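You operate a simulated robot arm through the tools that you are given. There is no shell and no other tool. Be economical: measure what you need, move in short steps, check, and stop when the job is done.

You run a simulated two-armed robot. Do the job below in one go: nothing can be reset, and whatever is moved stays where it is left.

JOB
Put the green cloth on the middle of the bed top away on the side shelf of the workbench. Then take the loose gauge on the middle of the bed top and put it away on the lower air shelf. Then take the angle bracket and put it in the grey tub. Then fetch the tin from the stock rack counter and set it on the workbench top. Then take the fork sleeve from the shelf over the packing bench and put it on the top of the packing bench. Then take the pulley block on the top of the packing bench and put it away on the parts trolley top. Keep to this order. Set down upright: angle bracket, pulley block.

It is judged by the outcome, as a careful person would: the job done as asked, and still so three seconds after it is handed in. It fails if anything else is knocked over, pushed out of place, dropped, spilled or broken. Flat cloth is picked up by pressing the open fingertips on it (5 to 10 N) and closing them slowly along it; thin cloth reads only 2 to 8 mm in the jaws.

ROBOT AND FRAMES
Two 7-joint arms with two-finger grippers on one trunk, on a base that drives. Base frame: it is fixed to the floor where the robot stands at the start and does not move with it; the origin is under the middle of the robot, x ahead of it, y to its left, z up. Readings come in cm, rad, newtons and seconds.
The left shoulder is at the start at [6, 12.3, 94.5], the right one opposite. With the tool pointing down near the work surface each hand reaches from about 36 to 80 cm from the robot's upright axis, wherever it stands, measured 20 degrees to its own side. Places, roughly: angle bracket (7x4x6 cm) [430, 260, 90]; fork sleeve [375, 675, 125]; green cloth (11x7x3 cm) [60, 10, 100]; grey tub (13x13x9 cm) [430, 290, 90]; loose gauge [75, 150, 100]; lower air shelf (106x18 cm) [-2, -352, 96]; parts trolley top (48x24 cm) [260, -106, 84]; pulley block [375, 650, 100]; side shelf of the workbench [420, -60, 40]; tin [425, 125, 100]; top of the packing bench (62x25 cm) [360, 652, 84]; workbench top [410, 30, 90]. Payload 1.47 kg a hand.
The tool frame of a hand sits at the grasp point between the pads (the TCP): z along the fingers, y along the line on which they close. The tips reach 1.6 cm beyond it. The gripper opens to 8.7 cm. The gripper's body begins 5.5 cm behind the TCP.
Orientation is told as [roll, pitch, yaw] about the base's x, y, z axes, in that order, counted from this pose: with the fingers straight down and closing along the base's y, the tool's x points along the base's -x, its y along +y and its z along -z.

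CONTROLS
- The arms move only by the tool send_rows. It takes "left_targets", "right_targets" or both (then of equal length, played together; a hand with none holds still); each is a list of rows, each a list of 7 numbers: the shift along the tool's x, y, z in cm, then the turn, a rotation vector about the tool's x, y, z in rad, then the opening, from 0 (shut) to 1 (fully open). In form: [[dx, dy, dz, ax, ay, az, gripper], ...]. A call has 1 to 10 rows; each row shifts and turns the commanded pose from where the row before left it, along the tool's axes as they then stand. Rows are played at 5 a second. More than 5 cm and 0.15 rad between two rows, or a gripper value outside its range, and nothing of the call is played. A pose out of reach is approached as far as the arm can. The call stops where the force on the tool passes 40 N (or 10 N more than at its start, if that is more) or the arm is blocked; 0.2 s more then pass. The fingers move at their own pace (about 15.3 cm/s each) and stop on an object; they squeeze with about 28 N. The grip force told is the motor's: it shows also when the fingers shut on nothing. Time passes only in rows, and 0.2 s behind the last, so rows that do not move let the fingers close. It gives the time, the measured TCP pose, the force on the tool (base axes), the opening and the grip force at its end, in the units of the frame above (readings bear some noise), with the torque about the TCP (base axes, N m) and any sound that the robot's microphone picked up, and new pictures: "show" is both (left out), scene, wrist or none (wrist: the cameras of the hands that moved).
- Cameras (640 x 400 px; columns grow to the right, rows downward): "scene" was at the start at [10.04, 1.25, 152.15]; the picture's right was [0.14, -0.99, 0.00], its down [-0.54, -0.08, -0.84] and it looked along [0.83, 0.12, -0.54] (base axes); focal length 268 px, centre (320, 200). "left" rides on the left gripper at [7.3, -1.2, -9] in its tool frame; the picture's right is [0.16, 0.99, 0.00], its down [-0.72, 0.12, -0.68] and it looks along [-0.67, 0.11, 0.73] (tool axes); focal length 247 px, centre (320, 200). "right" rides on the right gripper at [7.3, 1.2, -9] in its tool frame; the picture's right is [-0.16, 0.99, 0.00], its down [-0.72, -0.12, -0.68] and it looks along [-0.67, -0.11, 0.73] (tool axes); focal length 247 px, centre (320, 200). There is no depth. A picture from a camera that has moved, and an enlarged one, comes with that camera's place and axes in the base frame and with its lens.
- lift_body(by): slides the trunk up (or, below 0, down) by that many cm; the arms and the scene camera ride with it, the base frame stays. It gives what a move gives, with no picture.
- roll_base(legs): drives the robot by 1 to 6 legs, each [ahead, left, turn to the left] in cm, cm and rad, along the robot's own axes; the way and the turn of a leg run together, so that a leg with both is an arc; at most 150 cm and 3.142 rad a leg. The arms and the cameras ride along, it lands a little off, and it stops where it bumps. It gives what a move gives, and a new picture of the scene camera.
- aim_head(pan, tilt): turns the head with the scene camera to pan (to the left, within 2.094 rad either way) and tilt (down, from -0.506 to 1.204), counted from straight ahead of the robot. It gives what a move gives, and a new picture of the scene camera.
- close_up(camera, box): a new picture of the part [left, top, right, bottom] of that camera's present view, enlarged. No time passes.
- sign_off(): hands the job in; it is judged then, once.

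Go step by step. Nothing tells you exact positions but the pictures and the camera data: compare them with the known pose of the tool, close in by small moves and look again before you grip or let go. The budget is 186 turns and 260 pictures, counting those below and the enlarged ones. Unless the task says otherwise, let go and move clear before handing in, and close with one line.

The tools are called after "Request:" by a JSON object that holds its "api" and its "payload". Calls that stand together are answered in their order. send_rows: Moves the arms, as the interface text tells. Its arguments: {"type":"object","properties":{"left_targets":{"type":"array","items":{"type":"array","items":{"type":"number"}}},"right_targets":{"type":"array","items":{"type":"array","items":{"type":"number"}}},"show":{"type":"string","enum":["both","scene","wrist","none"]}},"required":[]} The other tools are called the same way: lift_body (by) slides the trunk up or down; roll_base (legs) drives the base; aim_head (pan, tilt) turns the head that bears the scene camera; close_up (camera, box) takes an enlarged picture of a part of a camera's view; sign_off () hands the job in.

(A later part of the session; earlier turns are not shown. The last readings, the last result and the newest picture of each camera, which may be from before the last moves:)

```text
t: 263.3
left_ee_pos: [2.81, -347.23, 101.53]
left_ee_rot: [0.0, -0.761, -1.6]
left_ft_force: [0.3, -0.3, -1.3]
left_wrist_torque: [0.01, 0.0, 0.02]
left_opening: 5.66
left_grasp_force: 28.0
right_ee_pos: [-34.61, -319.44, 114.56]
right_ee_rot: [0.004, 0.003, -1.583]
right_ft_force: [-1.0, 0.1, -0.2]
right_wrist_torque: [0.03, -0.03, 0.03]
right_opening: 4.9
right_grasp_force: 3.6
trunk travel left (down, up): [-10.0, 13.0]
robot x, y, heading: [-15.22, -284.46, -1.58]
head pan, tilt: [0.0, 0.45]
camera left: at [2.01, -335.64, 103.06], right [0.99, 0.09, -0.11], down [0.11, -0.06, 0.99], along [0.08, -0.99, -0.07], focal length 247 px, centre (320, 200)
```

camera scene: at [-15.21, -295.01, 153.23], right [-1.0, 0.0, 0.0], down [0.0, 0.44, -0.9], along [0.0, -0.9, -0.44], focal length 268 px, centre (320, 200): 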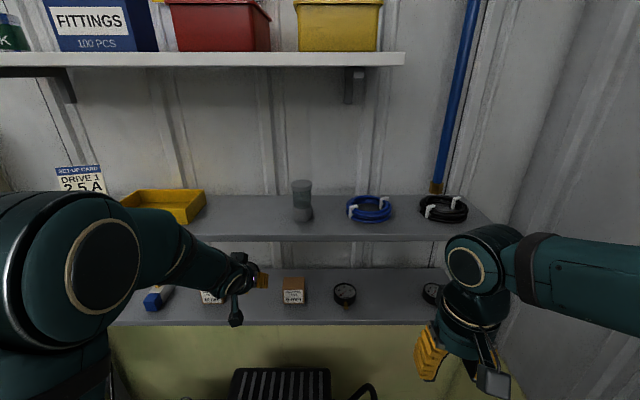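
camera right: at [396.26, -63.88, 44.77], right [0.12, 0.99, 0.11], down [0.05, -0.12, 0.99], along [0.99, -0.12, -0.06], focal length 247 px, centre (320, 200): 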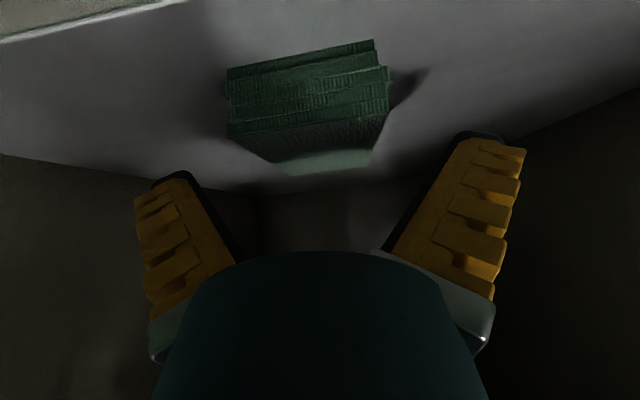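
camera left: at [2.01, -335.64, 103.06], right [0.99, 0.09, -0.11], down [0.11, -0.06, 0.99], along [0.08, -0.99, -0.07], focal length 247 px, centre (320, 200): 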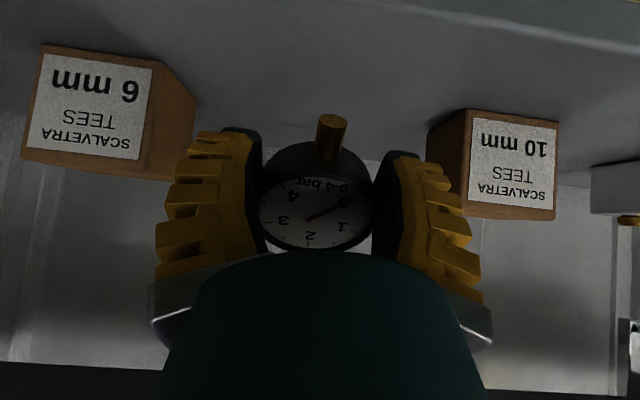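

Request:
{"api": "send_rows", "payload": {"left_targets": [[0.35, 0, 0.35, 0, 0, 0, 0], [0, 0, 0, 0, 0, 0, 0]], "show": "none"}}

Request:
{"api": "send_rows", "payload": {"left_targets": [[0.35, 0, 0.35, 0, 0, 0, 0], [0, 0, 0, 0, 0, 0, 0]], "show": "wrist"}}

```text
t: 263.9
left_ee_pos: [2.9, -347.07, 100.97]
left_ee_rot: [0.0, -0.759, -1.598]
left_ft_force: [0.6, -0.3, -0.7]
left_wrist_torque: [0.02, -0.02, 0.01]
left_opening: 5.68
left_grasp_force: 27.8
right_ee_pos: [-34.65, -319.61, 114.69]
right_ee_rot: [0.003, 0.003, -1.583]
right_ft_force: [0.5, 0.2, 0.0]
right_wrist_torque: [-0.01, 0.0, 0.0]
right_opening: 4.91
right_grasp_force: 3.3
trunk travel left (down, up): [-10.0, 13.0]
robot x, y, heading: [-15.71, -284.46, -1.576]
head pan, tilt: [0.0, 0.45]
```

```text
t: 264.5
left_ee_pos: [2.84, -347.07, 100.45]
left_ee_rot: [0.0, -0.76, -1.6]
left_ft_force: [0.0, -0.7, -0.8]
left_wrist_torque: [0.02, -0.02, 0.01]
left_opening: 5.69
left_grasp_force: 28.1
right_ee_pos: [-34.5, -319.48, 114.68]
right_ee_rot: [0.004, 0.003, -1.582]
right_ft_force: [0.2, -0.1, -0.4]
right_wrist_torque: [0.0, 0.02, -0.01]
right_opening: 4.9
right_grasp_force: 4.1
trunk travel left (down, up): [-10.0, 13.0]
robot x, y, heading: [-15.46, -284.87, -1.57]
head pan, tilt: [0.0, 0.45]
camera left: at [2.0, -335.59, 102.07], right [0.99, 0.09, -0.11], down [0.11, -0.06, 0.99], along [0.08, -0.99, -0.07], focal length 247 px, centre (320, 200)
```

left: 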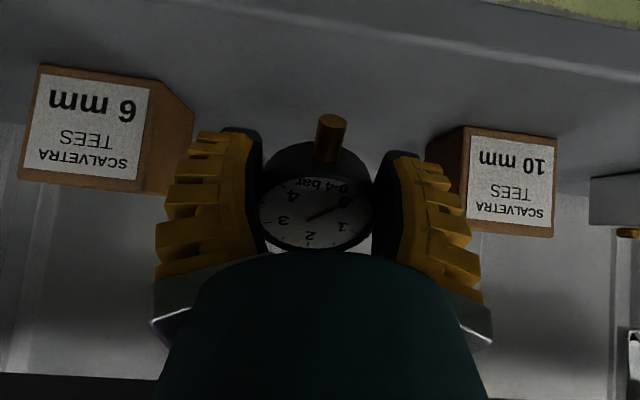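

Request:
{"api": "send_rows", "payload": {"left_targets": [[0.3, 0, 0.3, 0, 0, 0, 0], [0, 0, 0, 0, 0, 0, 0]], "show": "none"}}

Request:
{"api": "send_rows", "payload": {"left_targets": [[0.25, 0, 0.25, 0, 0, 0, 0], [0, 0, 0, 0, 0, 0, 0]], "show": "wrist"}}

```text
t: 265.1
left_ee_pos: [2.9, -347.04, 100.33]
left_ee_rot: [0.003, -0.758, -1.599]
left_ft_force: [0.7, -0.1, -0.5]
left_wrist_torque: [0.05, 0.03, 0.04]
left_opening: 5.69
left_grasp_force: 28.2
right_ee_pos: [-34.64, -319.61, 114.78]
right_ee_rot: [0.004, 0.003, -1.582]
right_ft_force: [-0.1, -0.6, 0.6]
right_wrist_torque: [0.0, 0.03, -0.01]
right_opening: 4.92
right_grasp_force: 4.0
trunk travel left (down, up): [-10.0, 13.0]
robot x, y, heading: [-15.09, -284.84, -1.576]
head pan, tilt: [0.0, 0.45]
```

```text
t: 265.7
left_ee_pos: [2.82, -347.06, 99.81]
left_ee_rot: [0.001, -0.758, -1.598]
left_ft_force: [0.4, 0.7, -1.4]
left_wrist_torque: [0.03, -0.02, -0.01]
left_opening: 5.66
left_grasp_force: 28.5
right_ee_pos: [-34.69, -319.53, 114.76]
right_ee_rot: [0.003, 0.003, -1.582]
right_ft_force: [-0.4, 0.0, -0.5]
right_wrist_torque: [0.0, -0.03, 0.0]
right_opening: 4.92
right_grasp_force: 3.7
trunk travel left (down, up): [-10.0, 13.0]
robot x, y, heading: [-15.22, -284.87, -1.573]
head pan, tilt: [0.0, 0.45]
camera left: at [2.0, -335.54, 101.34], right [0.99, 0.09, -0.11], down [0.11, -0.06, 0.99], along [0.08, -0.99, -0.07], focal length 247 px, centre (320, 200)
```

left: 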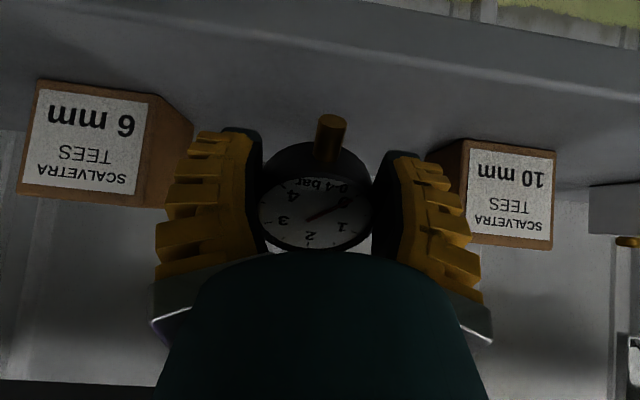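

Request:
{"api": "send_rows", "payload": {"left_targets": [[0.3, 0, 0.3, 0, 0, 0, 0], [0, 0, 0, 0, 0, 0, 0]], "show": "none"}}

Request:
{"api": "send_rows", "payload": {"left_targets": [[0.3, 0, 0.3, 0, 0, 0, 0], [0, 0, 0, 0, 0, 0, 0]], "show": "none"}}

Request:
{"api": "send_rows", "payload": {"left_targets": [[0.2, 0, 0.2, 0, 0, 0, 0], [0, 0, 0, 0, 0, 0, 0]], "show": "wrist"}}

```text
t: 266.3
left_ee_pos: [2.97, -346.88, 99.35]
left_ee_rot: [0.001, -0.76, -1.599]
left_ft_force: [0.7, 0.3, -1.2]
left_wrist_torque: [0.03, 0.05, -0.05]
left_opening: 5.65
left_grasp_force: 28.5
right_ee_pos: [-34.64, -319.49, 114.76]
right_ee_rot: [0.002, 0.004, -1.584]
right_ft_force: [-0.4, 0.2, -0.1]
right_wrist_torque: [-0.02, -0.01, 0.0]
right_opening: 4.89
right_grasp_force: 4.0
trunk travel left (down, up): [-10.0, 13.0]
robot x, y, heading: [-15.14, -284.54, -1.572]
head pan, tilt: [0.0, 0.45]
```

```text
t: 266.9
left_ee_pos: [2.9, -347.03, 98.95]
left_ee_rot: [0.001, -0.759, -1.599]
left_ft_force: [-0.2, -0.3, -1.3]
left_wrist_torque: [0.01, 0.0, 0.04]
left_opening: 5.65
left_grasp_force: 27.6
right_ee_pos: [-34.63, -319.57, 114.78]
right_ee_rot: [0.003, 0.002, -1.584]
right_ft_force: [-0.1, 0.7, 0.0]
right_wrist_torque: [0.0, -0.05, 0.02]
right_opening: 4.91
right_grasp_force: 4.0
trunk travel left (down, up): [-10.0, 13.0]
robot x, y, heading: [-15.12, -284.61, -1.576]
head pan, tilt: [0.0, 0.45]
```

```text
t: 267.5
left_ee_pos: [2.93, -346.91, 98.58]
left_ee_rot: [0.0, -0.76, -1.599]
left_ft_force: [0.7, 1.0, 3.5]
left_wrist_torque: [0.11, 0.01, 0.04]
left_opening: 5.56
left_grasp_force: 28.1
right_ee_pos: [-34.67, -319.47, 114.74]
right_ee_rot: [0.004, 0.002, -1.583]
right_ft_force: [0.2, -0.5, -1.2]
right_wrist_torque: [-0.02, -0.02, 0.0]
right_opening: 4.91
right_grasp_force: 4.1
trunk travel left (down, up): [-10.0, 13.0]
robot x, y, heading: [-15.08, -284.97, -1.57]
head pan, tilt: [0.0, 0.45]
camera left: at [2.05, -335.5, 100.23], right [0.99, 0.09, -0.11], down [0.11, -0.06, 0.99], along [0.08, -0.99, -0.07], focal length 247 px, centre (320, 200)
```

left: 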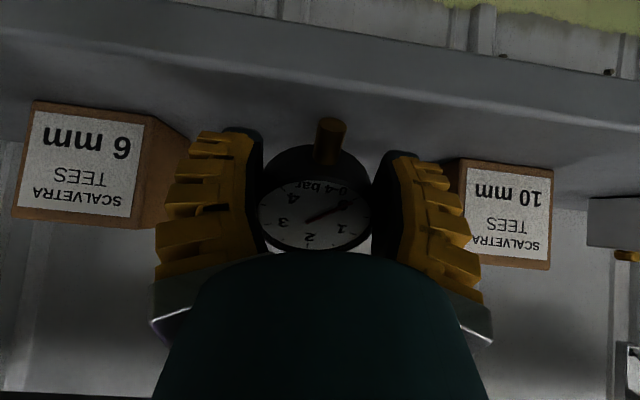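

Request:
{"api": "send_rows", "payload": {"left_targets": [[-0.6, 0.3, -0.6, 0, 0, 0, 0], [-1.1, 0.3, 1.05, 0, 0, 0, 0], [-1.1, 0, 1.05, 0, 0, 0, 0], [0.35, 0, 0.35, 0, 0, 0, 0], [0, 0, 0, 0, 0, 0, 0]], "show": "wrist"}}

```text
t: 268.7
left_ee_pos: [3.54, -350.08, 98.9]
left_ee_rot: [0.0, -0.76, -1.597]
left_ft_force: [0.7, 0.2, -1.5]
left_wrist_torque: [0.05, -0.03, 0.01]
left_opening: 5.55
left_grasp_force: 28.2
right_ee_pos: [-34.62, -319.52, 114.7]
right_ee_rot: [0.004, 0.003, -1.584]
right_ft_force: [-0.6, -0.2, 0.0]
right_wrist_torque: [-0.02, 0.01, 0.01]
right_opening: 4.91
right_grasp_force: 4.4
trunk travel left (down, up): [-10.0, 13.0]
robot x, y, heading: [-15.25, -284.62, -1.573]
head pan, tilt: [0.0, 0.45]
camera left: at [2.59, -338.56, 100.48], right [0.99, 0.09, -0.11], down [0.11, -0.06, 0.99], along [0.08, -0.99, -0.07], focal length 247 px, centre (320, 200)
```

left: 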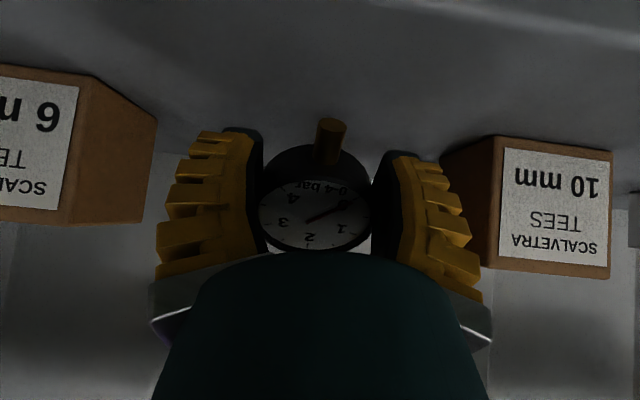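

Well inside the shelf and between the boxes. I'll lower the last few millimetres and release.

Request:
{"api": "send_rows", "payload": {"left_targets": [[0.2, 0, 0.2, 0, 0, 0, 0], [0.05, 0, 0.05, 0, 0, 0, 0], [0, 0, 0, 0, 0, 0, 0.68], [0, 0, 0, 0, 0, 0, 0.74], [0, 0, 0, 0, 0, 0, 0.8], [0, 0, 0, 0, 0, 0, 0.85]], "show": "wrist"}}

```text
t: 270.1
left_ee_pos: [3.54, -350.15, 98.66]
left_ee_rot: [0.0, -0.759, -1.601]
left_ft_force: [0.6, 0.7, -0.2]
left_wrist_torque: [-0.01, 0.02, -0.01]
left_opening: 7.67
left_grasp_force: 2.0
right_ee_pos: [-34.56, -319.49, 114.7]
right_ee_rot: [0.001, 0.004, -1.582]
right_ft_force: [-0.4, -0.4, -0.4]
right_wrist_torque: [-0.03, 0.0, 0.0]
right_opening: 4.92
right_grasp_force: 4.2
trunk travel left (down, up): [-10.0, 13.0]
robot x, y, heading: [-15.09, -285.22, -1.571]
head pan, tilt: [0.0, 0.45]
camera left: at [2.62, -338.58, 100.19], right [0.99, 0.09, -0.11], down [0.11, -0.06, 0.99], along [0.08, -0.99, -0.07], focal length 247 px, centre (320, 200)
```

left: 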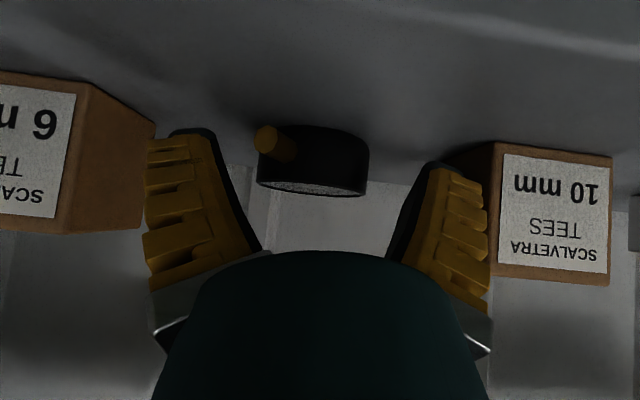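

Request:
{"api": "send_rows", "payload": {"left_targets": [[0, 0, -2, 0, 0, 0, 0.85], [0, 0, -3, 0, 0, 0, 0.85], [1.5, 0, -3, 0, 0, 0, 0.85]], "show": "none"}}

Request:
{"api": "roll_base", "payload": {"legs": [[-50, 0, 0]]}}

Request:
{"api": "close_up", "payload": {"camera": "scene", "box": [160, 200, 400, 350]}}

```text
t: 270.9
left_ee_pos: [3.65, -343.38, 103.48]
left_ee_rot: [0.0, -0.761, -1.6]
left_ft_force: [1.2, 0.9, 0.2]
left_wrist_torque: [-0.02, 0.02, 0.0]
left_opening: 7.67
left_grasp_force: 1.9
right_ee_pos: [-34.69, -319.45, 114.68]
right_ee_rot: [0.003, 0.003, -1.582]
right_ft_force: [-0.1, 0.8, 0.1]
right_wrist_torque: [-0.05, 0.01, 0.01]
right_opening: 4.92
right_grasp_force: 4.1
trunk travel left (down, up): [-10.0, 13.0]
robot x, y, heading: [-15.25, -284.57, -1.569]
head pan, tilt: [0.0, 0.45]
```

```text
t: 273.8
left_ee_pos: [3.34, -293.26, 103.45]
left_ee_rot: [0.0, -0.76, -1.611]
left_ft_force: [-0.7, 0.9, -0.2]
left_wrist_torque: [-0.01, 0.0, 0.01]
left_opening: 7.7
left_grasp_force: 1.6
right_ee_pos: [-34.54, -268.91, 114.73]
right_ee_rot: [0.003, 0.001, -1.594]
right_ft_force: [0.8, 0.5, 1.0]
right_wrist_torque: [0.01, -0.02, 0.0]
right_opening: 4.9
right_grasp_force: 3.6
trunk travel left (down, up): [-10.0, 13.0]
robot x, y, heading: [-15.04, -233.94, -1.583]
head pan, tilt: [0.0, 0.45]
camera scene: at [-14.92, -244.29, 153.25], right [-1.0, 0.01, 0.0], down [0.01, 0.43, -0.9], along [-0.01, -0.9, -0.43], focal length 268 px, centre (320, 200)
```

scene: 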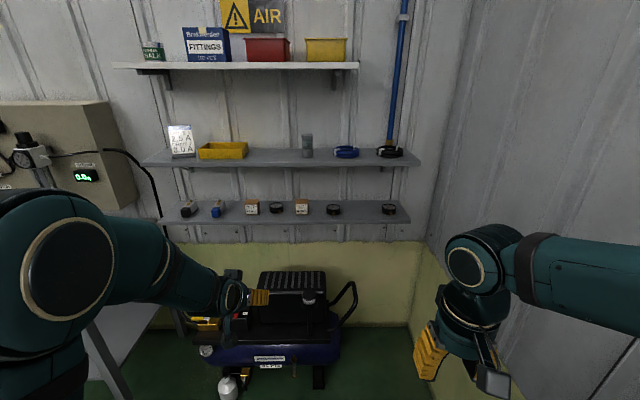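

```text
2.67 times, centred on (280, 275) of scene
camera zoom: at [-14.92, -244.29, 153.25], right [-1.0, 0.01, 0.0], down [0.01, 0.43, -0.9], along [-0.01, -0.9, -0.43], focal length 714 px, centre (427, 0)
```

zoom: 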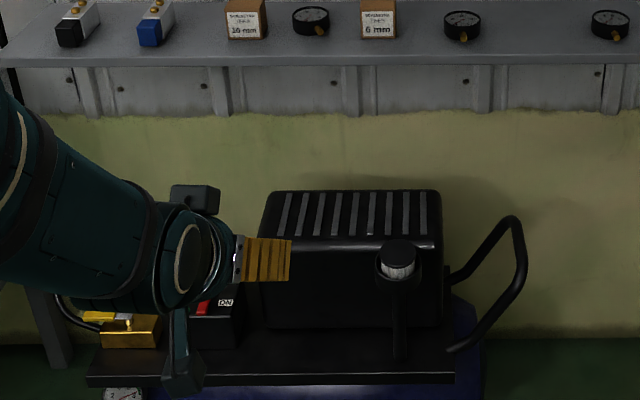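

The gauge is away on the lower shelf. I'll retract the left arm, turn and go through the passage toward the angle bracket.

Request:
{"api": "send_rows", "payload": {"left_targets": [[0, 0, 0, 0, 0.15, 0, 0.5], [0, 0, 0, 0, 0.15, 0, 0.5], [0, 0, 0, 0, 0.15, 0, 0.5], [0, 0, 0, 0, 0.15, 0, 0.5], [0, 0, 0, 0, 0.15, 0, 0.5], [3.5, 1.5, -3, 0, 0, 0, 0.5], [3.5, 1.5, -3, 0, 0, 0, 0.5], [3.5, 1.5, -3, 0, 0, 0, 0.5], [3.5, 1.5, -3, 0, 0, 0, 0.5], [3.5, 1.5, -3, 0, 0, 0, 0.5]], "show": "none"}}

Request:
{"api": "roll_base", "payload": {"legs": [[0, 0, 1.583]]}}

```text
t: 276.0
left_ee_pos: [11.6, -275.95, 118.11]
left_ee_rot: [0.0, -0.012, -1.607]
left_ft_force: [0.4, 0.2, 0.8]
left_wrist_torque: [-0.01, 0.02, 0.0]
left_opening: 4.92
left_grasp_force: 3.9
right_ee_pos: [-34.45, -268.69, 114.75]
right_ee_rot: [0.003, 0.002, -1.593]
right_ft_force: [-1.3, 0.3, 0.1]
right_wrist_torque: [-0.02, -0.01, -0.01]
right_opening: 4.91
right_grasp_force: 3.9
trunk travel left (down, up): [-10.0, 13.0]
robot x, y, heading: [-14.96, -234.11, -1.582]
head pan, tilt: [0.0, 0.45]
```

```text
t: 280.3
left_ee_pos: [26.65, -206.9, 118.07]
left_ee_rot: [-0.001, -0.011, -0.02]
left_ft_force: [0.9, 0.9, -0.4]
left_wrist_torque: [-0.04, 0.06, -0.01]
left_opening: 4.9
left_grasp_force: 4.0
right_ee_pos: [19.99, -253.23, 114.79]
right_ee_rot: [0.002, 0.004, -0.007]
right_ft_force: [-0.2, 0.8, 1.1]
right_wrist_torque: [-0.02, 0.0, 0.01]
right_opening: 4.91
right_grasp_force: 3.5
trunk travel left (down, up): [-10.0, 13.0]
robot x, y, heading: [-14.91, -234.14, 0.002]
head pan, tilt: [0.0, 0.45]
camera scene: at [-4.6, -234.13, 153.25], right [0.0, -1.0, 0.0], down [-0.44, 0.0, -0.9], along [0.9, 0.0, -0.44], focal length 268 px, centre (320, 200)
```

scene: 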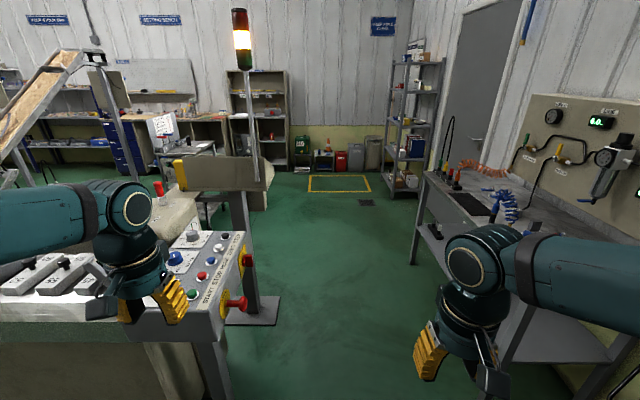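

Request:
{"api": "roll_base", "payload": {"legs": [[0, -13.5, 0], [100, 0, 0]]}}

Request:
{"api": "roll_base", "payload": {"legs": [[120, 0, 0], [117, 0, 0], [0, 140, 0]]}}

```text
t: 286.9
left_ee_pos: [126.29, -219.52, 118.01]
left_ee_rot: [0.001, -0.011, -0.011]
left_ft_force: [0.5, 0.0, -0.4]
left_wrist_torque: [0.02, 0.0, 0.01]
left_opening: 4.91
left_grasp_force: 3.9
right_ee_pos: [120.08, -265.88, 114.57]
right_ee_rot: [0.004, 0.003, 0.002]
right_ft_force: [0.5, -0.5, -0.1]
right_wrist_torque: [0.02, -0.02, -0.01]
right_opening: 4.93
right_grasp_force: 3.7
trunk travel left (down, up): [-10.0, 13.0]
robot x, y, heading: [85.24, -247.41, 0.013]
head pan, tilt: [0.0, 0.45]
camera scene: at [95.29, -246.97, 153.24], right [0.01, -1.0, 0.0], down [-0.44, -0.01, -0.9], along [0.9, 0.01, -0.44], focal length 268 px, centre (320, 200)
```

scene: 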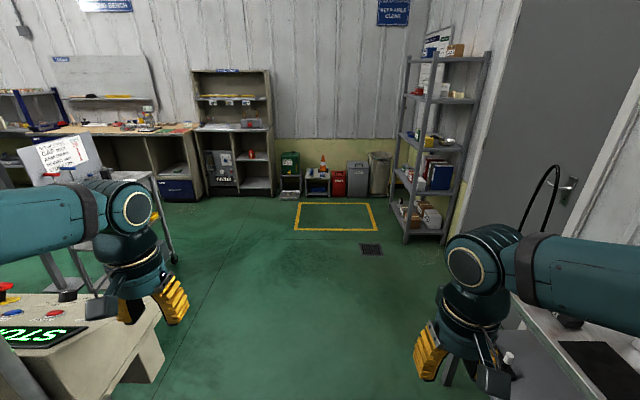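

```text
t: 310.5
left_ee_pos: [367.84, -83.48, 118.0]
left_ee_rot: [-0.001, -0.011, -0.042]
left_ft_force: [0.2, 0.5, -0.7]
left_wrist_torque: [0.03, -0.01, 0.02]
left_opening: 4.91
left_grasp_force: 4.1
right_ee_pos: [360.36, -129.57, 114.67]
right_ee_rot: [0.004, 0.003, -0.026]
right_ft_force: [0.3, 1.0, -0.1]
right_wrist_torque: [0.02, 0.0, 0.03]
right_opening: 4.91
right_grasp_force: 4.7
trunk travel left (down, up): [-10.0, 13.0]
robot x, y, heading: [325.76, -110.19, -0.023]
head pan, tilt: [0.0, 0.45]
camera scene: at [336.14, -110.13, 153.25], right [-0.02, -1.0, 0.0], down [-0.44, 0.01, -0.9], along [0.9, -0.01, -0.44], focal length 268 px, centre (320, 200)
```

scene: 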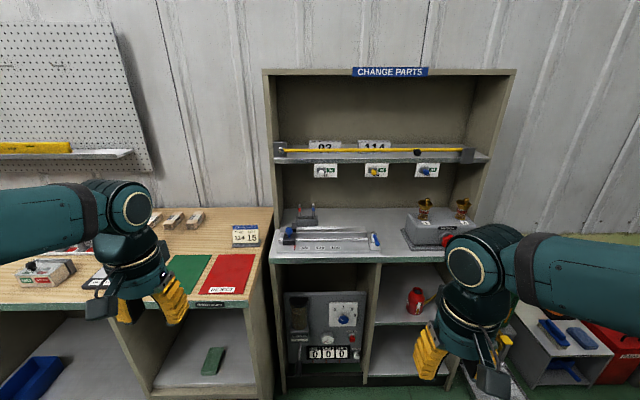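

Request:
{"api": "roll_base", "payload": {"legs": [[0, 0, 0.025], [0, 110, 0], [0, 100, 0]]}}

Request:
{"api": "aim_head", "payload": {"pan": 0.9, "tilt": 0.45}}

```text
t: 329.5
left_ee_pos: [362.38, 128.45, 118.0]
left_ee_rot: [0.001, -0.01, 0.008]
left_ft_force: [1.2, -0.1, -0.6]
left_wrist_torque: [0.02, -0.01, -0.05]
left_opening: 4.9
left_grasp_force: 4.1
right_ee_pos: [357.01, 82.13, 114.84]
right_ee_rot: [0.005, 0.002, 0.023]
right_ft_force: [1.4, 0.8, 0.4]
right_wrist_torque: [-0.02, 0.01, -0.02]
right_opening: 4.91
right_grasp_force: 3.8
trunk travel left (down, up): [-10.0, 13.0]
robot x, y, heading: [321.59, 100.15, 0.03]
head pan, tilt: [0.0, 0.45]
camera scene: at [331.96, 100.43, 153.25], right [0.03, -1.0, 0.0], down [-0.43, -0.01, -0.9], along [0.9, 0.03, -0.44], focal length 268 px, centre (320, 200)
```

scene: 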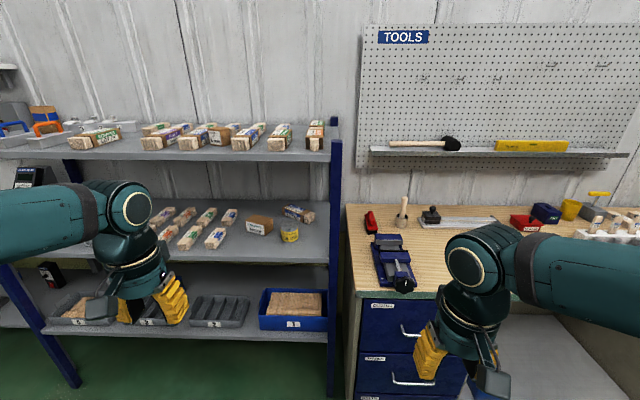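

```text
t: 330.7
left_ee_pos: [362.34, 128.55, 118.04]
left_ee_rot: [0.0, -0.01, 0.006]
left_ft_force: [-0.8, -0.4, -0.3]
left_wrist_torque: [0.04, 0.01, -0.01]
left_opening: 4.88
left_grasp_force: 3.9
right_ee_pos: [357.07, 81.96, 114.73]
right_ee_rot: [0.004, 0.004, 0.023]
right_ft_force: [0.6, -0.5, -0.4]
right_wrist_torque: [0.0, -0.02, -0.03]
right_opening: 4.92
right_grasp_force: 4.1
trunk travel left (down, up): [-10.0, 13.0]
robot x, y, heading: [321.69, 99.68, 0.032]
head pan, tilt: [0.901, 0.45]
camera scene: at [328.25, 107.5, 153.25], right [0.8, -0.6, 0.0], down [-0.26, -0.35, -0.9], along [0.54, 0.72, -0.44], focal length 268 px, centre (320, 200)
```

scene: 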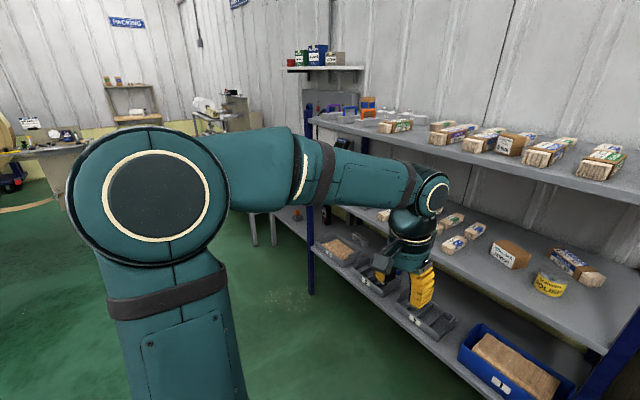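

Request:
{"api": "roll_base", "payload": {"legs": [[0, 75, -0.03]]}}

Request:
{"api": "aim_head", "payload": {"pan": 0.4, "tilt": 0.45}}

Request:
{"api": "aim_head", "payload": {"pan": 1.5, "tilt": 0.45}}

```text
t: 337.7
left_ee_pos: [362.74, 201.98, 118.03]
left_ee_rot: [0.0, -0.012, -0.037]
left_ft_force: [-0.7, 1.0, -0.1]
left_wrist_torque: [-0.01, -0.02, -0.03]
left_opening: 4.9
left_grasp_force: 4.5
right_ee_pos: [355.5, 155.86, 114.65]
right_ee_rot: [0.005, 0.003, -0.02]
right_ft_force: [0.4, -0.3, -0.8]
right_wrist_torque: [0.04, 0.0, 0.03]
right_opening: 4.89
right_grasp_force: 4.9
trunk travel left (down, up): [-10.0, 13.0]
robot x, y, heading: [320.52, 175.41, -0.009]
head pan, tilt: [0.901, 0.45]
camera scene: at [327.82, 182.5, 153.25], right [0.78, -0.63, 0.0], down [-0.27, -0.34, -0.9], along [0.57, 0.7, -0.44], focal length 268 px, centre (320, 200)
```

scene: 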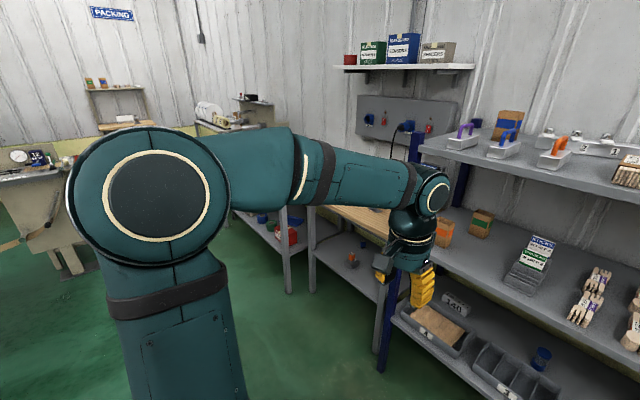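

```text
t: 338.6
left_ee_pos: [362.72, 201.98, 117.93]
left_ee_rot: [0.0, -0.011, -0.038]
left_ft_force: [-0.3, -0.6, -0.1]
left_wrist_torque: [0.01, 0.02, -0.01]
left_opening: 4.88
left_grasp_force: 4.0
right_ee_pos: [355.51, 155.87, 114.65]
right_ee_rot: [0.003, 0.002, -0.02]
right_ft_force: [-0.1, -0.8, 0.2]
right_wrist_torque: [0.02, 0.03, 0.0]
right_opening: 4.9
right_grasp_force: 3.8
trunk travel left (down, up): [-10.0, 13.0]
robot x, y, heading: [320.91, 175.59, -0.017]
head pan, tilt: [0.4, 0.45]
camera scene: at [330.53, 178.83, 153.25], right [0.38, -0.93, 0.0], down [-0.4, -0.17, -0.9], along [0.83, 0.34, -0.44], focal length 268 px, centre (320, 200)
```

scene: 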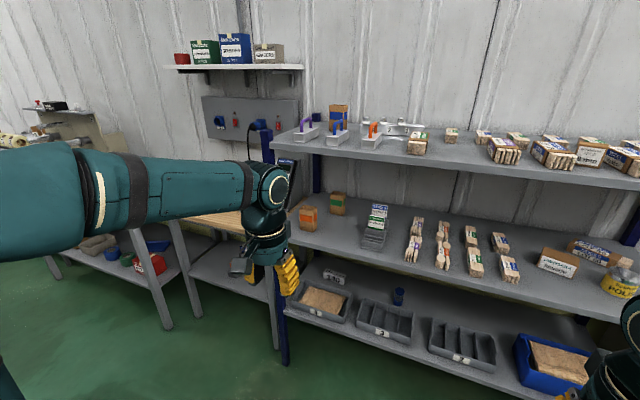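

```text
t: 339.9
left_ee_pos: [362.71, 202.04, 118.19]
left_ee_rot: [-0.001, -0.011, -0.036]
left_ft_force: [0.4, 0.3, 0.5]
left_wrist_torque: [0.01, 0.0, 0.02]
left_opening: 4.91
left_grasp_force: 4.0
right_ee_pos: [355.5, 155.83, 114.82]
right_ee_rot: [0.003, 0.004, -0.02]
right_ft_force: [0.3, 0.4, 0.8]
right_wrist_torque: [0.01, -0.05, -0.01]
right_opening: 4.93
right_grasp_force: 4.1
trunk travel left (down, up): [-10.0, 13.0]
robot x, y, heading: [320.5, 175.23, -0.01]
head pan, tilt: [1.499, 0.45]
camera scene: at [322.79, 184.51, 153.25], right [1.0, -0.08, 0.0], down [-0.04, -0.43, -0.9], along [0.08, 0.9, -0.44], focal length 268 px, centre (320, 200)
```

scene: 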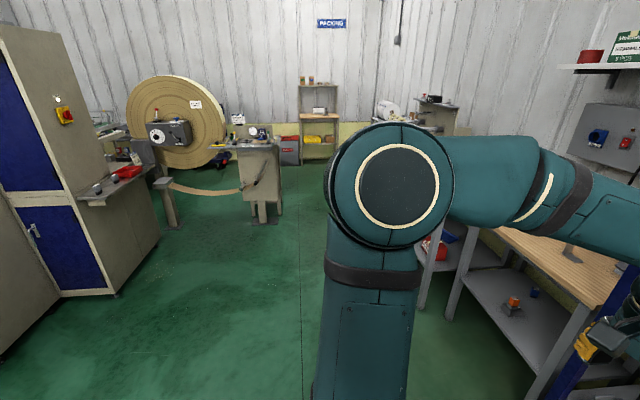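

Request:
{"api": "roll_base", "payload": {"legs": [[0, 75, 0.012]]}}

Request:
{"api": "aim_head", "payload": {"pan": 0.1, "tilt": 0.5}}

```text
t: 346.9
left_ee_pos: [363.24, 277.04, 118.04]
left_ee_rot: [-0.001, -0.01, -0.028]
left_ft_force: [0.6, 0.0, 0.5]
left_wrist_torque: [0.02, 0.01, -0.04]
left_opening: 4.9
left_grasp_force: 3.9
right_ee_pos: [356.33, 230.81, 114.66]
right_ee_rot: [0.003, 0.006, -0.013]
right_ft_force: [-1.0, 0.1, -0.2]
right_wrist_torque: [0.02, -0.01, 0.01]
right_opening: 4.94
right_grasp_force: 4.3
trunk travel left (down, up): [-10.0, 13.0]
robot x, y, heading: [321.74, 249.61, -0.005]
head pan, tilt: [1.499, 0.45]
camera scene: at [323.32, 259.24, 153.25], right [1.0, -0.08, 0.0], down [-0.03, -0.43, -0.9], along [0.07, 0.9, -0.44], focal length 268 px, centre (320, 200)
```

scene: 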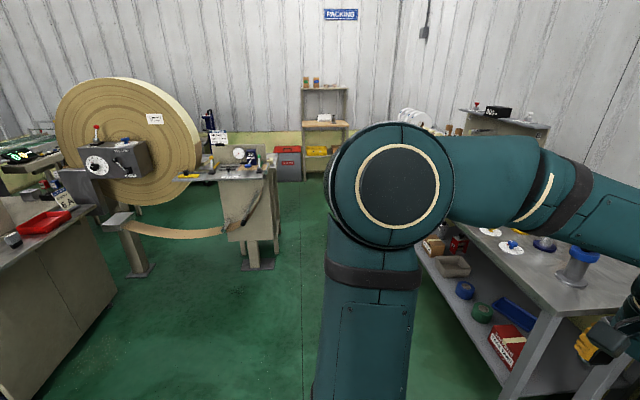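

```text
t: 348.4
left_ee_pos: [363.13, 277.05, 117.99]
left_ee_rot: [-0.001, -0.011, -0.028]
left_ft_force: [-0.7, 0.3, 0.4]
left_wrist_torque: [0.01, 0.01, 0.01]
left_opening: 4.93
left_grasp_force: 3.9
right_ee_pos: [356.22, 230.81, 114.78]
right_ee_rot: [0.004, 0.003, -0.016]
right_ft_force: [-0.3, 0.0, 0.7]
right_wrist_torque: [0.02, -0.01, 0.0]
right_opening: 4.88
right_grasp_force: 4.3
trunk travel left (down, up): [-10.0, 13.0]
robot x, y, heading: [321.23, 250.2, -0.006]
head pan, tilt: [0.099, 0.499]
camera scene: at [331.68, 250.92, 152.8], right [0.1, -1.0, 0.0], down [-0.48, -0.05, -0.88], along [0.87, 0.08, -0.48], focal length 268 px, centre (320, 200)
```

scene: 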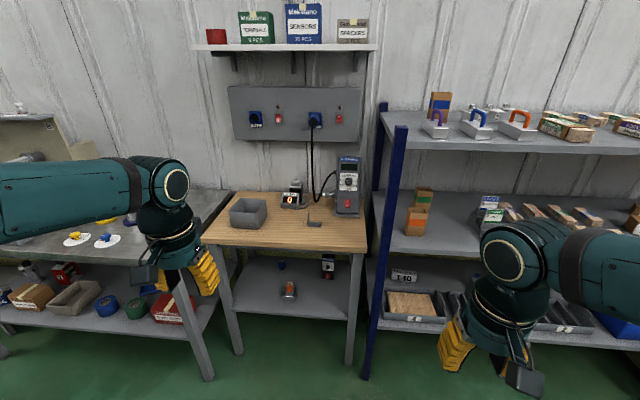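

Request:
{"api": "close_up", "payload": {"camera": "scene", "box": [200, 150, 380, 262]}}

```text
3.56 times, centred on (290, 206) of scene
camera zoom: at [331.68, 250.92, 152.8], right [0.1, -1.0, 0.0], down [-0.48, -0.05, -0.88], along [0.87, 0.08, -0.48], focal length 952 px, centre (427, 179)
```

zoom: 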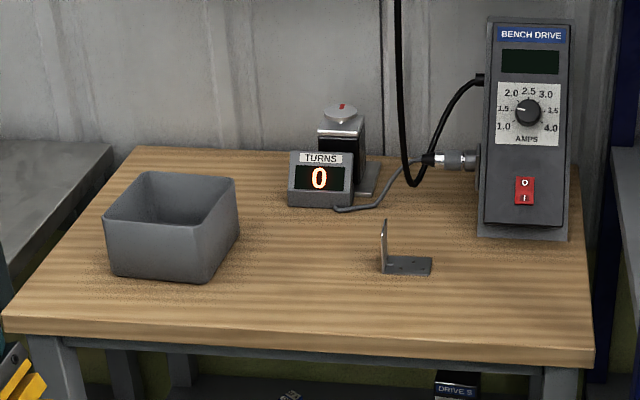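

Request:
{"api": "roll_base", "payload": {"legs": [[46, 0, 0.005]]}}

Request:
{"api": "close_up", "payload": {"camera": "left", "box": [0, 0, 640, 400]}}

Request:
{"api": "aim_head", "payload": {"pan": 0.2, "tilt": 0.75}}

```text
t: 351.2
left_ee_pos: [408.42, 276.73, 118.06]
left_ee_rot: [-0.001, -0.01, -0.031]
left_ft_force: [0.9, -0.2, -0.2]
left_wrist_torque: [-0.01, 0.02, -0.02]
left_opening: 4.94
left_grasp_force: 4.0
right_ee_pos: [401.43, 230.54, 114.66]
right_ee_rot: [0.001, 0.004, -0.015]
right_ft_force: [0.5, -0.7, -0.1]
right_wrist_torque: [-0.01, 0.01, 0.01]
right_opening: 4.91
right_grasp_force: 3.9
trunk travel left (down, up): [-10.0, 13.0]
robot x, y, heading: [367.07, 250.09, -0.007]
head pan, tilt: [0.099, 0.499]
camera scene: at [376.87, 250.72, 152.79], right [0.09, -1.0, 0.0], down [-0.48, -0.05, -0.88], along [0.87, 0.08, -0.48], focal length 268 px, centre (320, 200)
```

scene: 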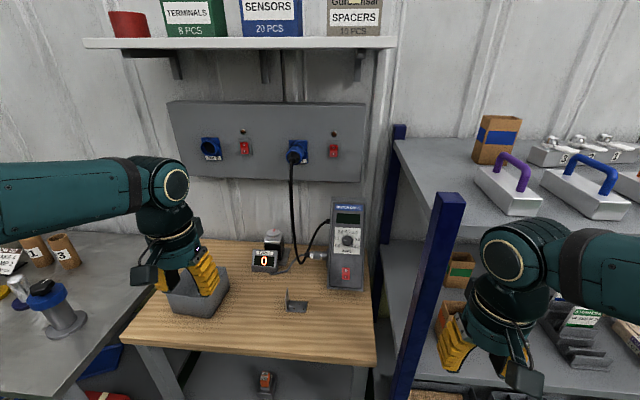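

```text
1.00 times, centred on (320, 200) of left (not enlarged: the box is as wide or as high as the picture)
camera zoom: at [400.9, 275.84, 126.96], right [-0.13, 0.99, 0.0], down [0.72, 0.09, 0.69], along [0.68, 0.09, -0.73], focal length 247 px, centre (320, 200)
```

zoom: 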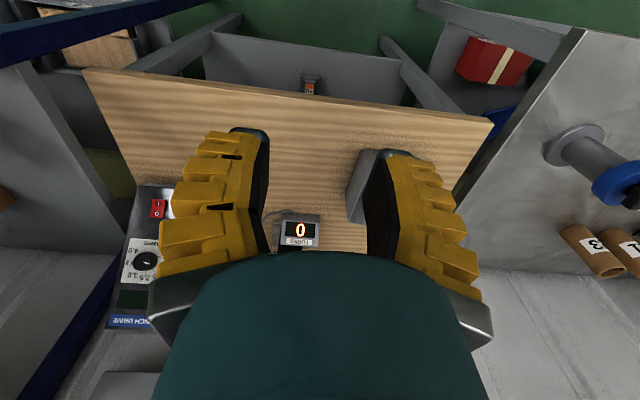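

```text
t: 351.9
left_ee_pos: [408.33, 276.76, 118.15]
left_ee_rot: [0.0, -0.009, -0.03]
left_ft_force: [0.2, -0.8, 0.2]
left_wrist_torque: [-0.04, 0.0, 0.01]
left_opening: 4.9
left_grasp_force: 4.4
right_ee_pos: [401.34, 230.59, 114.62]
right_ee_rot: [0.004, 0.003, -0.014]
right_ft_force: [-0.7, 0.1, -0.8]
right_wrist_torque: [0.0, 0.0, 0.0]
right_opening: 4.92
right_grasp_force: 3.7
trunk travel left (down, up): [-10.0, 13.0]
robot x, y, heading: [366.46, 249.78, -0.004]
head pan, tilt: [0.201, 0.75]
camera scene: at [375.86, 251.47, 150.61], right [0.19, -0.98, 0.0], down [-0.67, -0.13, -0.73], along [0.72, 0.14, -0.68], focal length 268 px, centre (320, 200)
```

scene: 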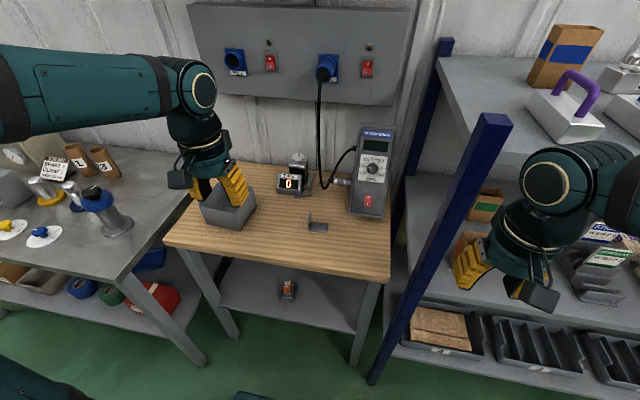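

Request:
{"api": "send_rows", "payload": {"left_targets": [[0, -4.5, 0, 0, 0, 0, 1], [0, -4.5, 0, 0, 0, 0, 1], [-2, -4, 0, 0, 0, -0.03, 1]], "show": "wrist"}}

Request:
{"api": "close_up", "payload": {"camera": "scene", "box": [160, 150, 400, 300]}}

```text
t: 352.7
left_ee_pos: [409.92, 263.58, 118.04]
left_ee_rot: [0.002, -0.009, 0.002]
left_ft_force: [0.5, 0.3, 0.3]
left_wrist_torque: [0.03, 0.04, 0.0]
left_opening: 8.69
left_grasp_force: 0.0
right_ee_pos: [401.55, 230.52, 114.63]
right_ee_rot: [0.005, 0.003, -0.015]
right_ft_force: [0.1, 0.2, 0.8]
right_wrist_torque: [0.0, 0.01, 0.0]
right_opening: 4.92
right_grasp_force: 4.2
trunk travel left (down, up): [-10.0, 13.0]
robot x, y, heading: [366.9, 250.14, -0.008]
head pan, tilt: [0.201, 0.75]
camera left: at [402.52, 262.45, 126.94], right [-0.16, 0.99, 0.0], down [0.72, 0.12, 0.69], along [0.68, 0.11, -0.73], focal length 247 px, centre (320, 200)
```

left: 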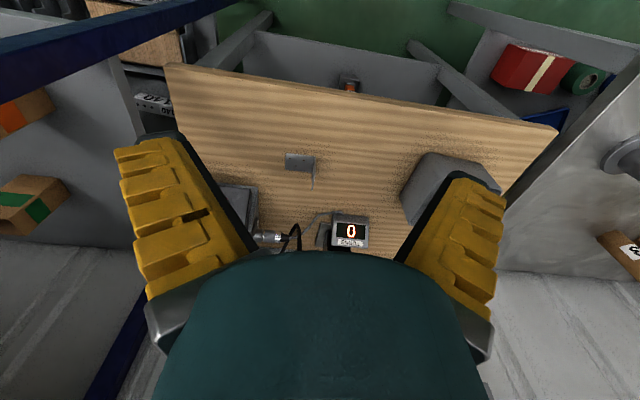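

```text
2.67 times, centred on (280, 225) of scene
camera zoom: at [376.0, 251.35, 150.59], right [0.2, -0.98, 0.0], down [-0.67, -0.13, -0.73], along [0.72, 0.14, -0.68], focal length 714 px, centre (427, 133)
```

zoom: 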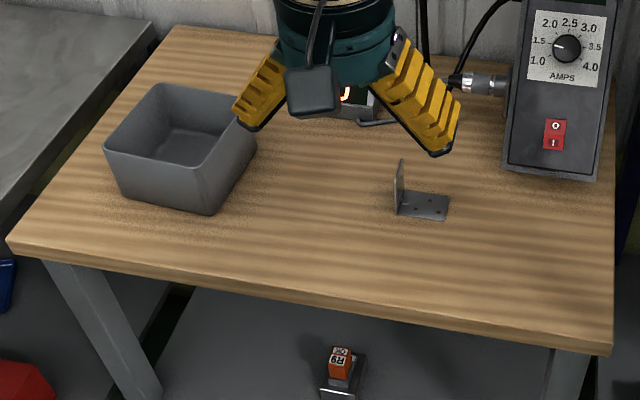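

Request:
{"api": "send_rows", "payload": {"left_targets": [[-4, 0.4, 0, 0, 0, 0, 0.6], [-4, 0.4, 0, 0, 0, 0, 0.6], [-4, 0.4, 2, 0, 0, 0, 0.6], [-4, 0.4, 2, 0, 0, 0, 0.6], [-4, 0, 2, 0, 0, 0, 0.6], [0, 0, 4, 0, 0, 0, 0.6], [0, 0, 4, 0, 0, 0, 0.6]], "show": "wrist"}}

Request:
{"api": "close_up", "payload": {"camera": "scene", "box": [260, 175, 380, 250]}}

```text
t: 354.3
left_ee_pos: [430.23, 265.46, 104.05]
left_ee_rot: [0.001, -0.011, 0.001]
left_ft_force: [-0.3, -0.3, -0.1]
left_wrist_torque: [0.01, 0.02, 0.01]
left_opening: 5.75
left_grasp_force: 3.6
right_ee_pos: [401.41, 230.6, 114.53]
right_ee_rot: [0.003, 0.004, -0.013]
right_ft_force: [-0.2, 0.9, 0.8]
right_wrist_torque: [-0.04, -0.01, -0.02]
right_opening: 4.91
right_grasp_force: 3.8
trunk travel left (down, up): [-10.0, 13.0]
robot x, y, heading: [366.69, 249.92, -0.007]
head pan, tilt: [0.201, 0.75]
camera left: at [422.88, 264.37, 112.97], right [-0.16, 0.99, 0.0], down [0.72, 0.12, 0.69], along [0.68, 0.11, -0.73], focal length 247 px, centre (320, 200)
```

left: 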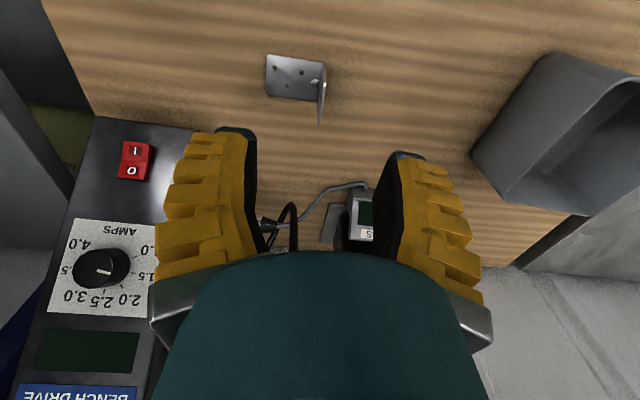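

```text
5.33 times, centred on (320, 212) of scene
camera zoom: at [375.99, 251.47, 150.59], right [0.2, -0.98, 0.0], down [-0.67, -0.13, -0.73], along [0.72, 0.14, -0.68], focal length 1427 px, centre (320, 133)
```

zoom: 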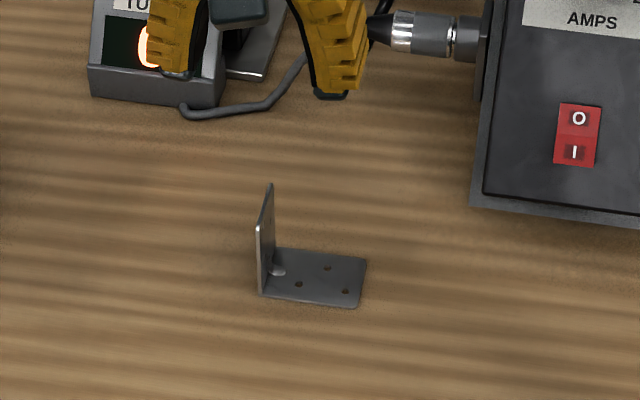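

Request:
{"api": "send_rows", "payload": {"left_targets": [[-0.8, 0.3, 4, 0, 0, 0, 0.5], [-0.8, 0.3, 4, 0, 0, 0, 0.5], [0, 0, 4, 0, 0, 0, 0.5]], "show": "wrist"}}

Request:
{"api": "close_up", "payload": {"camera": "scene", "box": [260, 175, 380, 250]}}

```text
t: 355.1
left_ee_pos: [431.81, 265.83, 92.27]
left_ee_rot: [-0.001, -0.009, 0.001]
left_ft_force: [0.3, 0.2, 0.0]
left_wrist_torque: [-0.01, 0.03, -0.03]
left_opening: 4.91
left_grasp_force: 3.9
right_ee_pos: [401.43, 230.64, 114.79]
right_ee_rot: [0.003, 0.003, -0.012]
right_ft_force: [0.3, 0.6, 0.0]
right_wrist_torque: [-0.02, 0.03, 0.0]
right_opening: 4.9
right_grasp_force: 4.7
trunk travel left (down, up): [-10.0, 13.0]
robot x, y, heading: [366.6, 249.71, -0.001]
head pan, tilt: [0.201, 0.75]
camera left: at [424.4, 264.75, 101.21], right [-0.16, 0.99, 0.0], down [0.72, 0.12, 0.69], along [0.68, 0.11, -0.73], focal length 247 px, centre (320, 200)
```

left: 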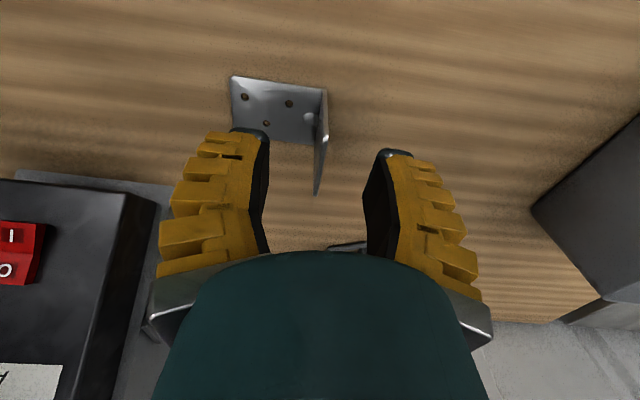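

```text
5.33 times, centred on (320, 212) of scene
camera zoom: at [375.95, 251.47, 150.59], right [0.2, -0.98, 0.0], down [-0.67, -0.13, -0.73], along [0.72, 0.14, -0.68], focal length 1427 px, centre (320, 133)
```

zoom: 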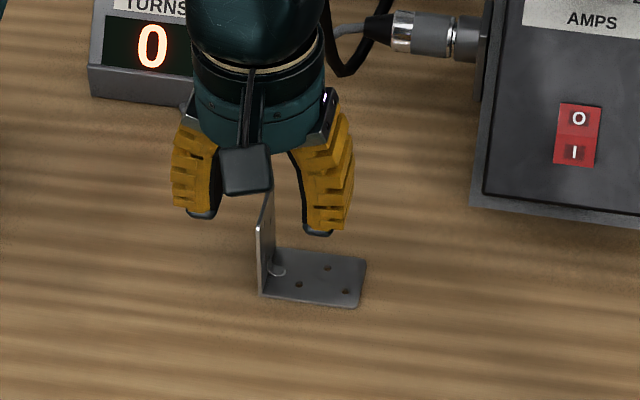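

Request:
{"api": "send_rows", "payload": {"left_targets": [[0, 0.1, 2, 0, 0, 0, 0.45], [0, 0, 1.7, 0, 0, 0, 0.45], [0, 0, 0, 0, 0, 0, 0.45]], "show": "wrist"}}

```text
t: 355.9
left_ee_pos: [431.9, 266.0, 88.7]
left_ee_rot: [0.001, -0.009, 0.003]
left_ft_force: [0.3, 0.0, -0.1]
left_wrist_torque: [0.0, 0.0, -0.01]
left_opening: 4.5
left_grasp_force: 4.0
right_ee_pos: [401.36, 230.59, 114.68]
right_ee_rot: [0.005, 0.004, -0.014]
right_ft_force: [0.2, 0.6, 0.7]
right_wrist_torque: [-0.01, -0.02, -0.01]
right_opening: 4.89
right_grasp_force: 3.8
trunk travel left (down, up): [-10.0, 13.0]
robot x, y, heading: [366.59, 249.79, -0.009]
head pan, tilt: [0.201, 0.75]
camera left: at [424.52, 264.87, 97.63], right [-0.16, 0.99, 0.0], down [0.72, 0.12, 0.69], along [0.68, 0.11, -0.73], focal length 247 px, centre (320, 200)
```

left: 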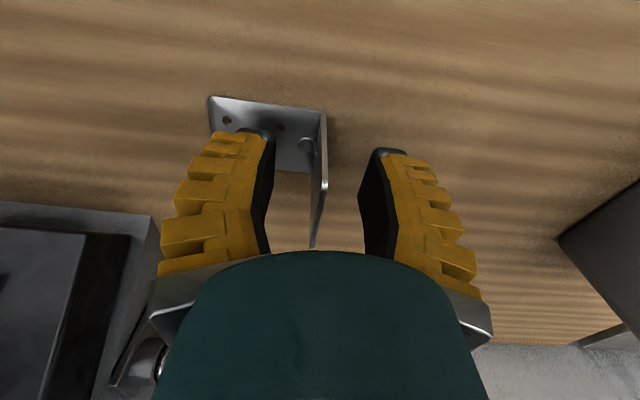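

Request:
{"api": "send_rows", "payload": {"left_targets": [[0, 0, 0, 0, 0, 0, 0.3], [0, 0, 0, 0, 0, 0, 0.15], [0, 0, 0, 0, 0, 0, 0.05], [0, 0, 0, 0, 0, 0, 0], [0, 0, 0, 0, 0, 0, 0]], "show": "wrist"}}

```text
t: 357.1
left_ee_pos: [431.9, 266.08, 88.87]
left_ee_rot: [-0.001, -0.012, 0.0]
left_ft_force: [-0.4, 1.1, 5.0]
left_wrist_torque: [-0.02, 0.14, -0.02]
left_opening: 0.59
left_grasp_force: 28.1
right_ee_pos: [401.41, 230.59, 114.67]
right_ee_rot: [0.003, 0.0, -0.013]
right_ft_force: [0.4, -0.9, 0.4]
right_wrist_torque: [0.01, 0.04, -0.01]
right_opening: 4.92
right_grasp_force: 4.2
trunk travel left (down, up): [-10.0, 13.0]
robot x, y, heading: [366.55, 249.92, -0.008]
head pan, tilt: [0.201, 0.75]
camera left: at [424.5, 264.87, 97.72], right [-0.16, 0.99, 0.0], down [0.72, 0.12, 0.69], along [0.68, 0.11, -0.73], focal length 247 px, centre (320, 200)
```

left: 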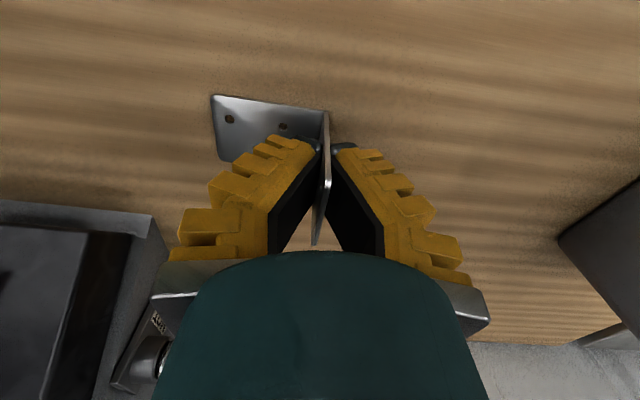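

Request:
{"api": "send_rows", "payload": {"left_targets": [[0, 0, 0, 0, 0, 0, 0.3], [0, 0, -0.9, 0, 0, 0, 0.3], [0, 0, 0, 0, 0, 0, 0.15], [0, 0, 0, 0, 0, 0, 0.05], [0, 0, 0, 0, 0, 0, 0], [0, 0, 0, 0, 0, 0, 0], [0, 0, -0.3, 0, 0, 0, 0], [0, 0, -0.5, 0, 0, 0, 0], [0, 0, -1, 0, 0, 0, 0]], "show": "wrist"}}

Request:
{"api": "close_up", "payload": {"camera": "scene", "box": [260, 175, 380, 250]}}

```text
t: 359.1
left_ee_pos: [431.76, 266.11, 91.22]
left_ee_rot: [-0.001, -0.01, 0.003]
left_ft_force: [0.9, 0.4, 0.3]
left_wrist_torque: [0.02, -0.03, 0.0]
left_opening: 0.59
left_grasp_force: 27.8
right_ee_pos: [401.34, 230.6, 114.69]
right_ee_rot: [0.003, 0.001, -0.016]
right_ft_force: [0.6, 0.7, 0.1]
right_wrist_torque: [-0.02, -0.03, 0.0]
right_opening: 4.9
right_grasp_force: 4.1
trunk travel left (down, up): [-10.0, 13.0]
robot x, y, heading: [366.12, 249.37, -0.006]
head pan, tilt: [0.201, 0.75]
camera left: at [424.38, 264.93, 100.14], right [-0.16, 0.99, 0.0], down [0.72, 0.12, 0.69], along [0.68, 0.11, -0.73], focal length 247 px, centre (320, 200)
```

left: 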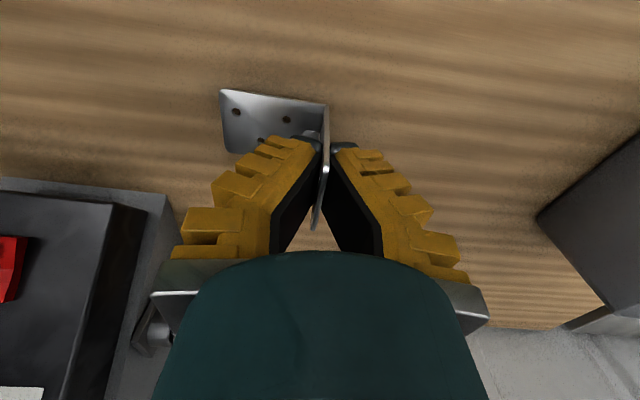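

```text
5.33 times, centred on (320, 212) of scene
camera zoom: at [375.85, 251.47, 150.6], right [0.19, -0.98, 0.0], down [-0.67, -0.13, -0.73], along [0.72, 0.14, -0.68], focal length 1427 px, centre (320, 133)
```

zoom: 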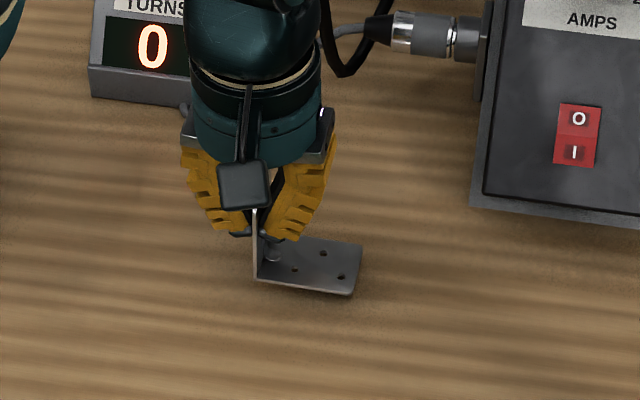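

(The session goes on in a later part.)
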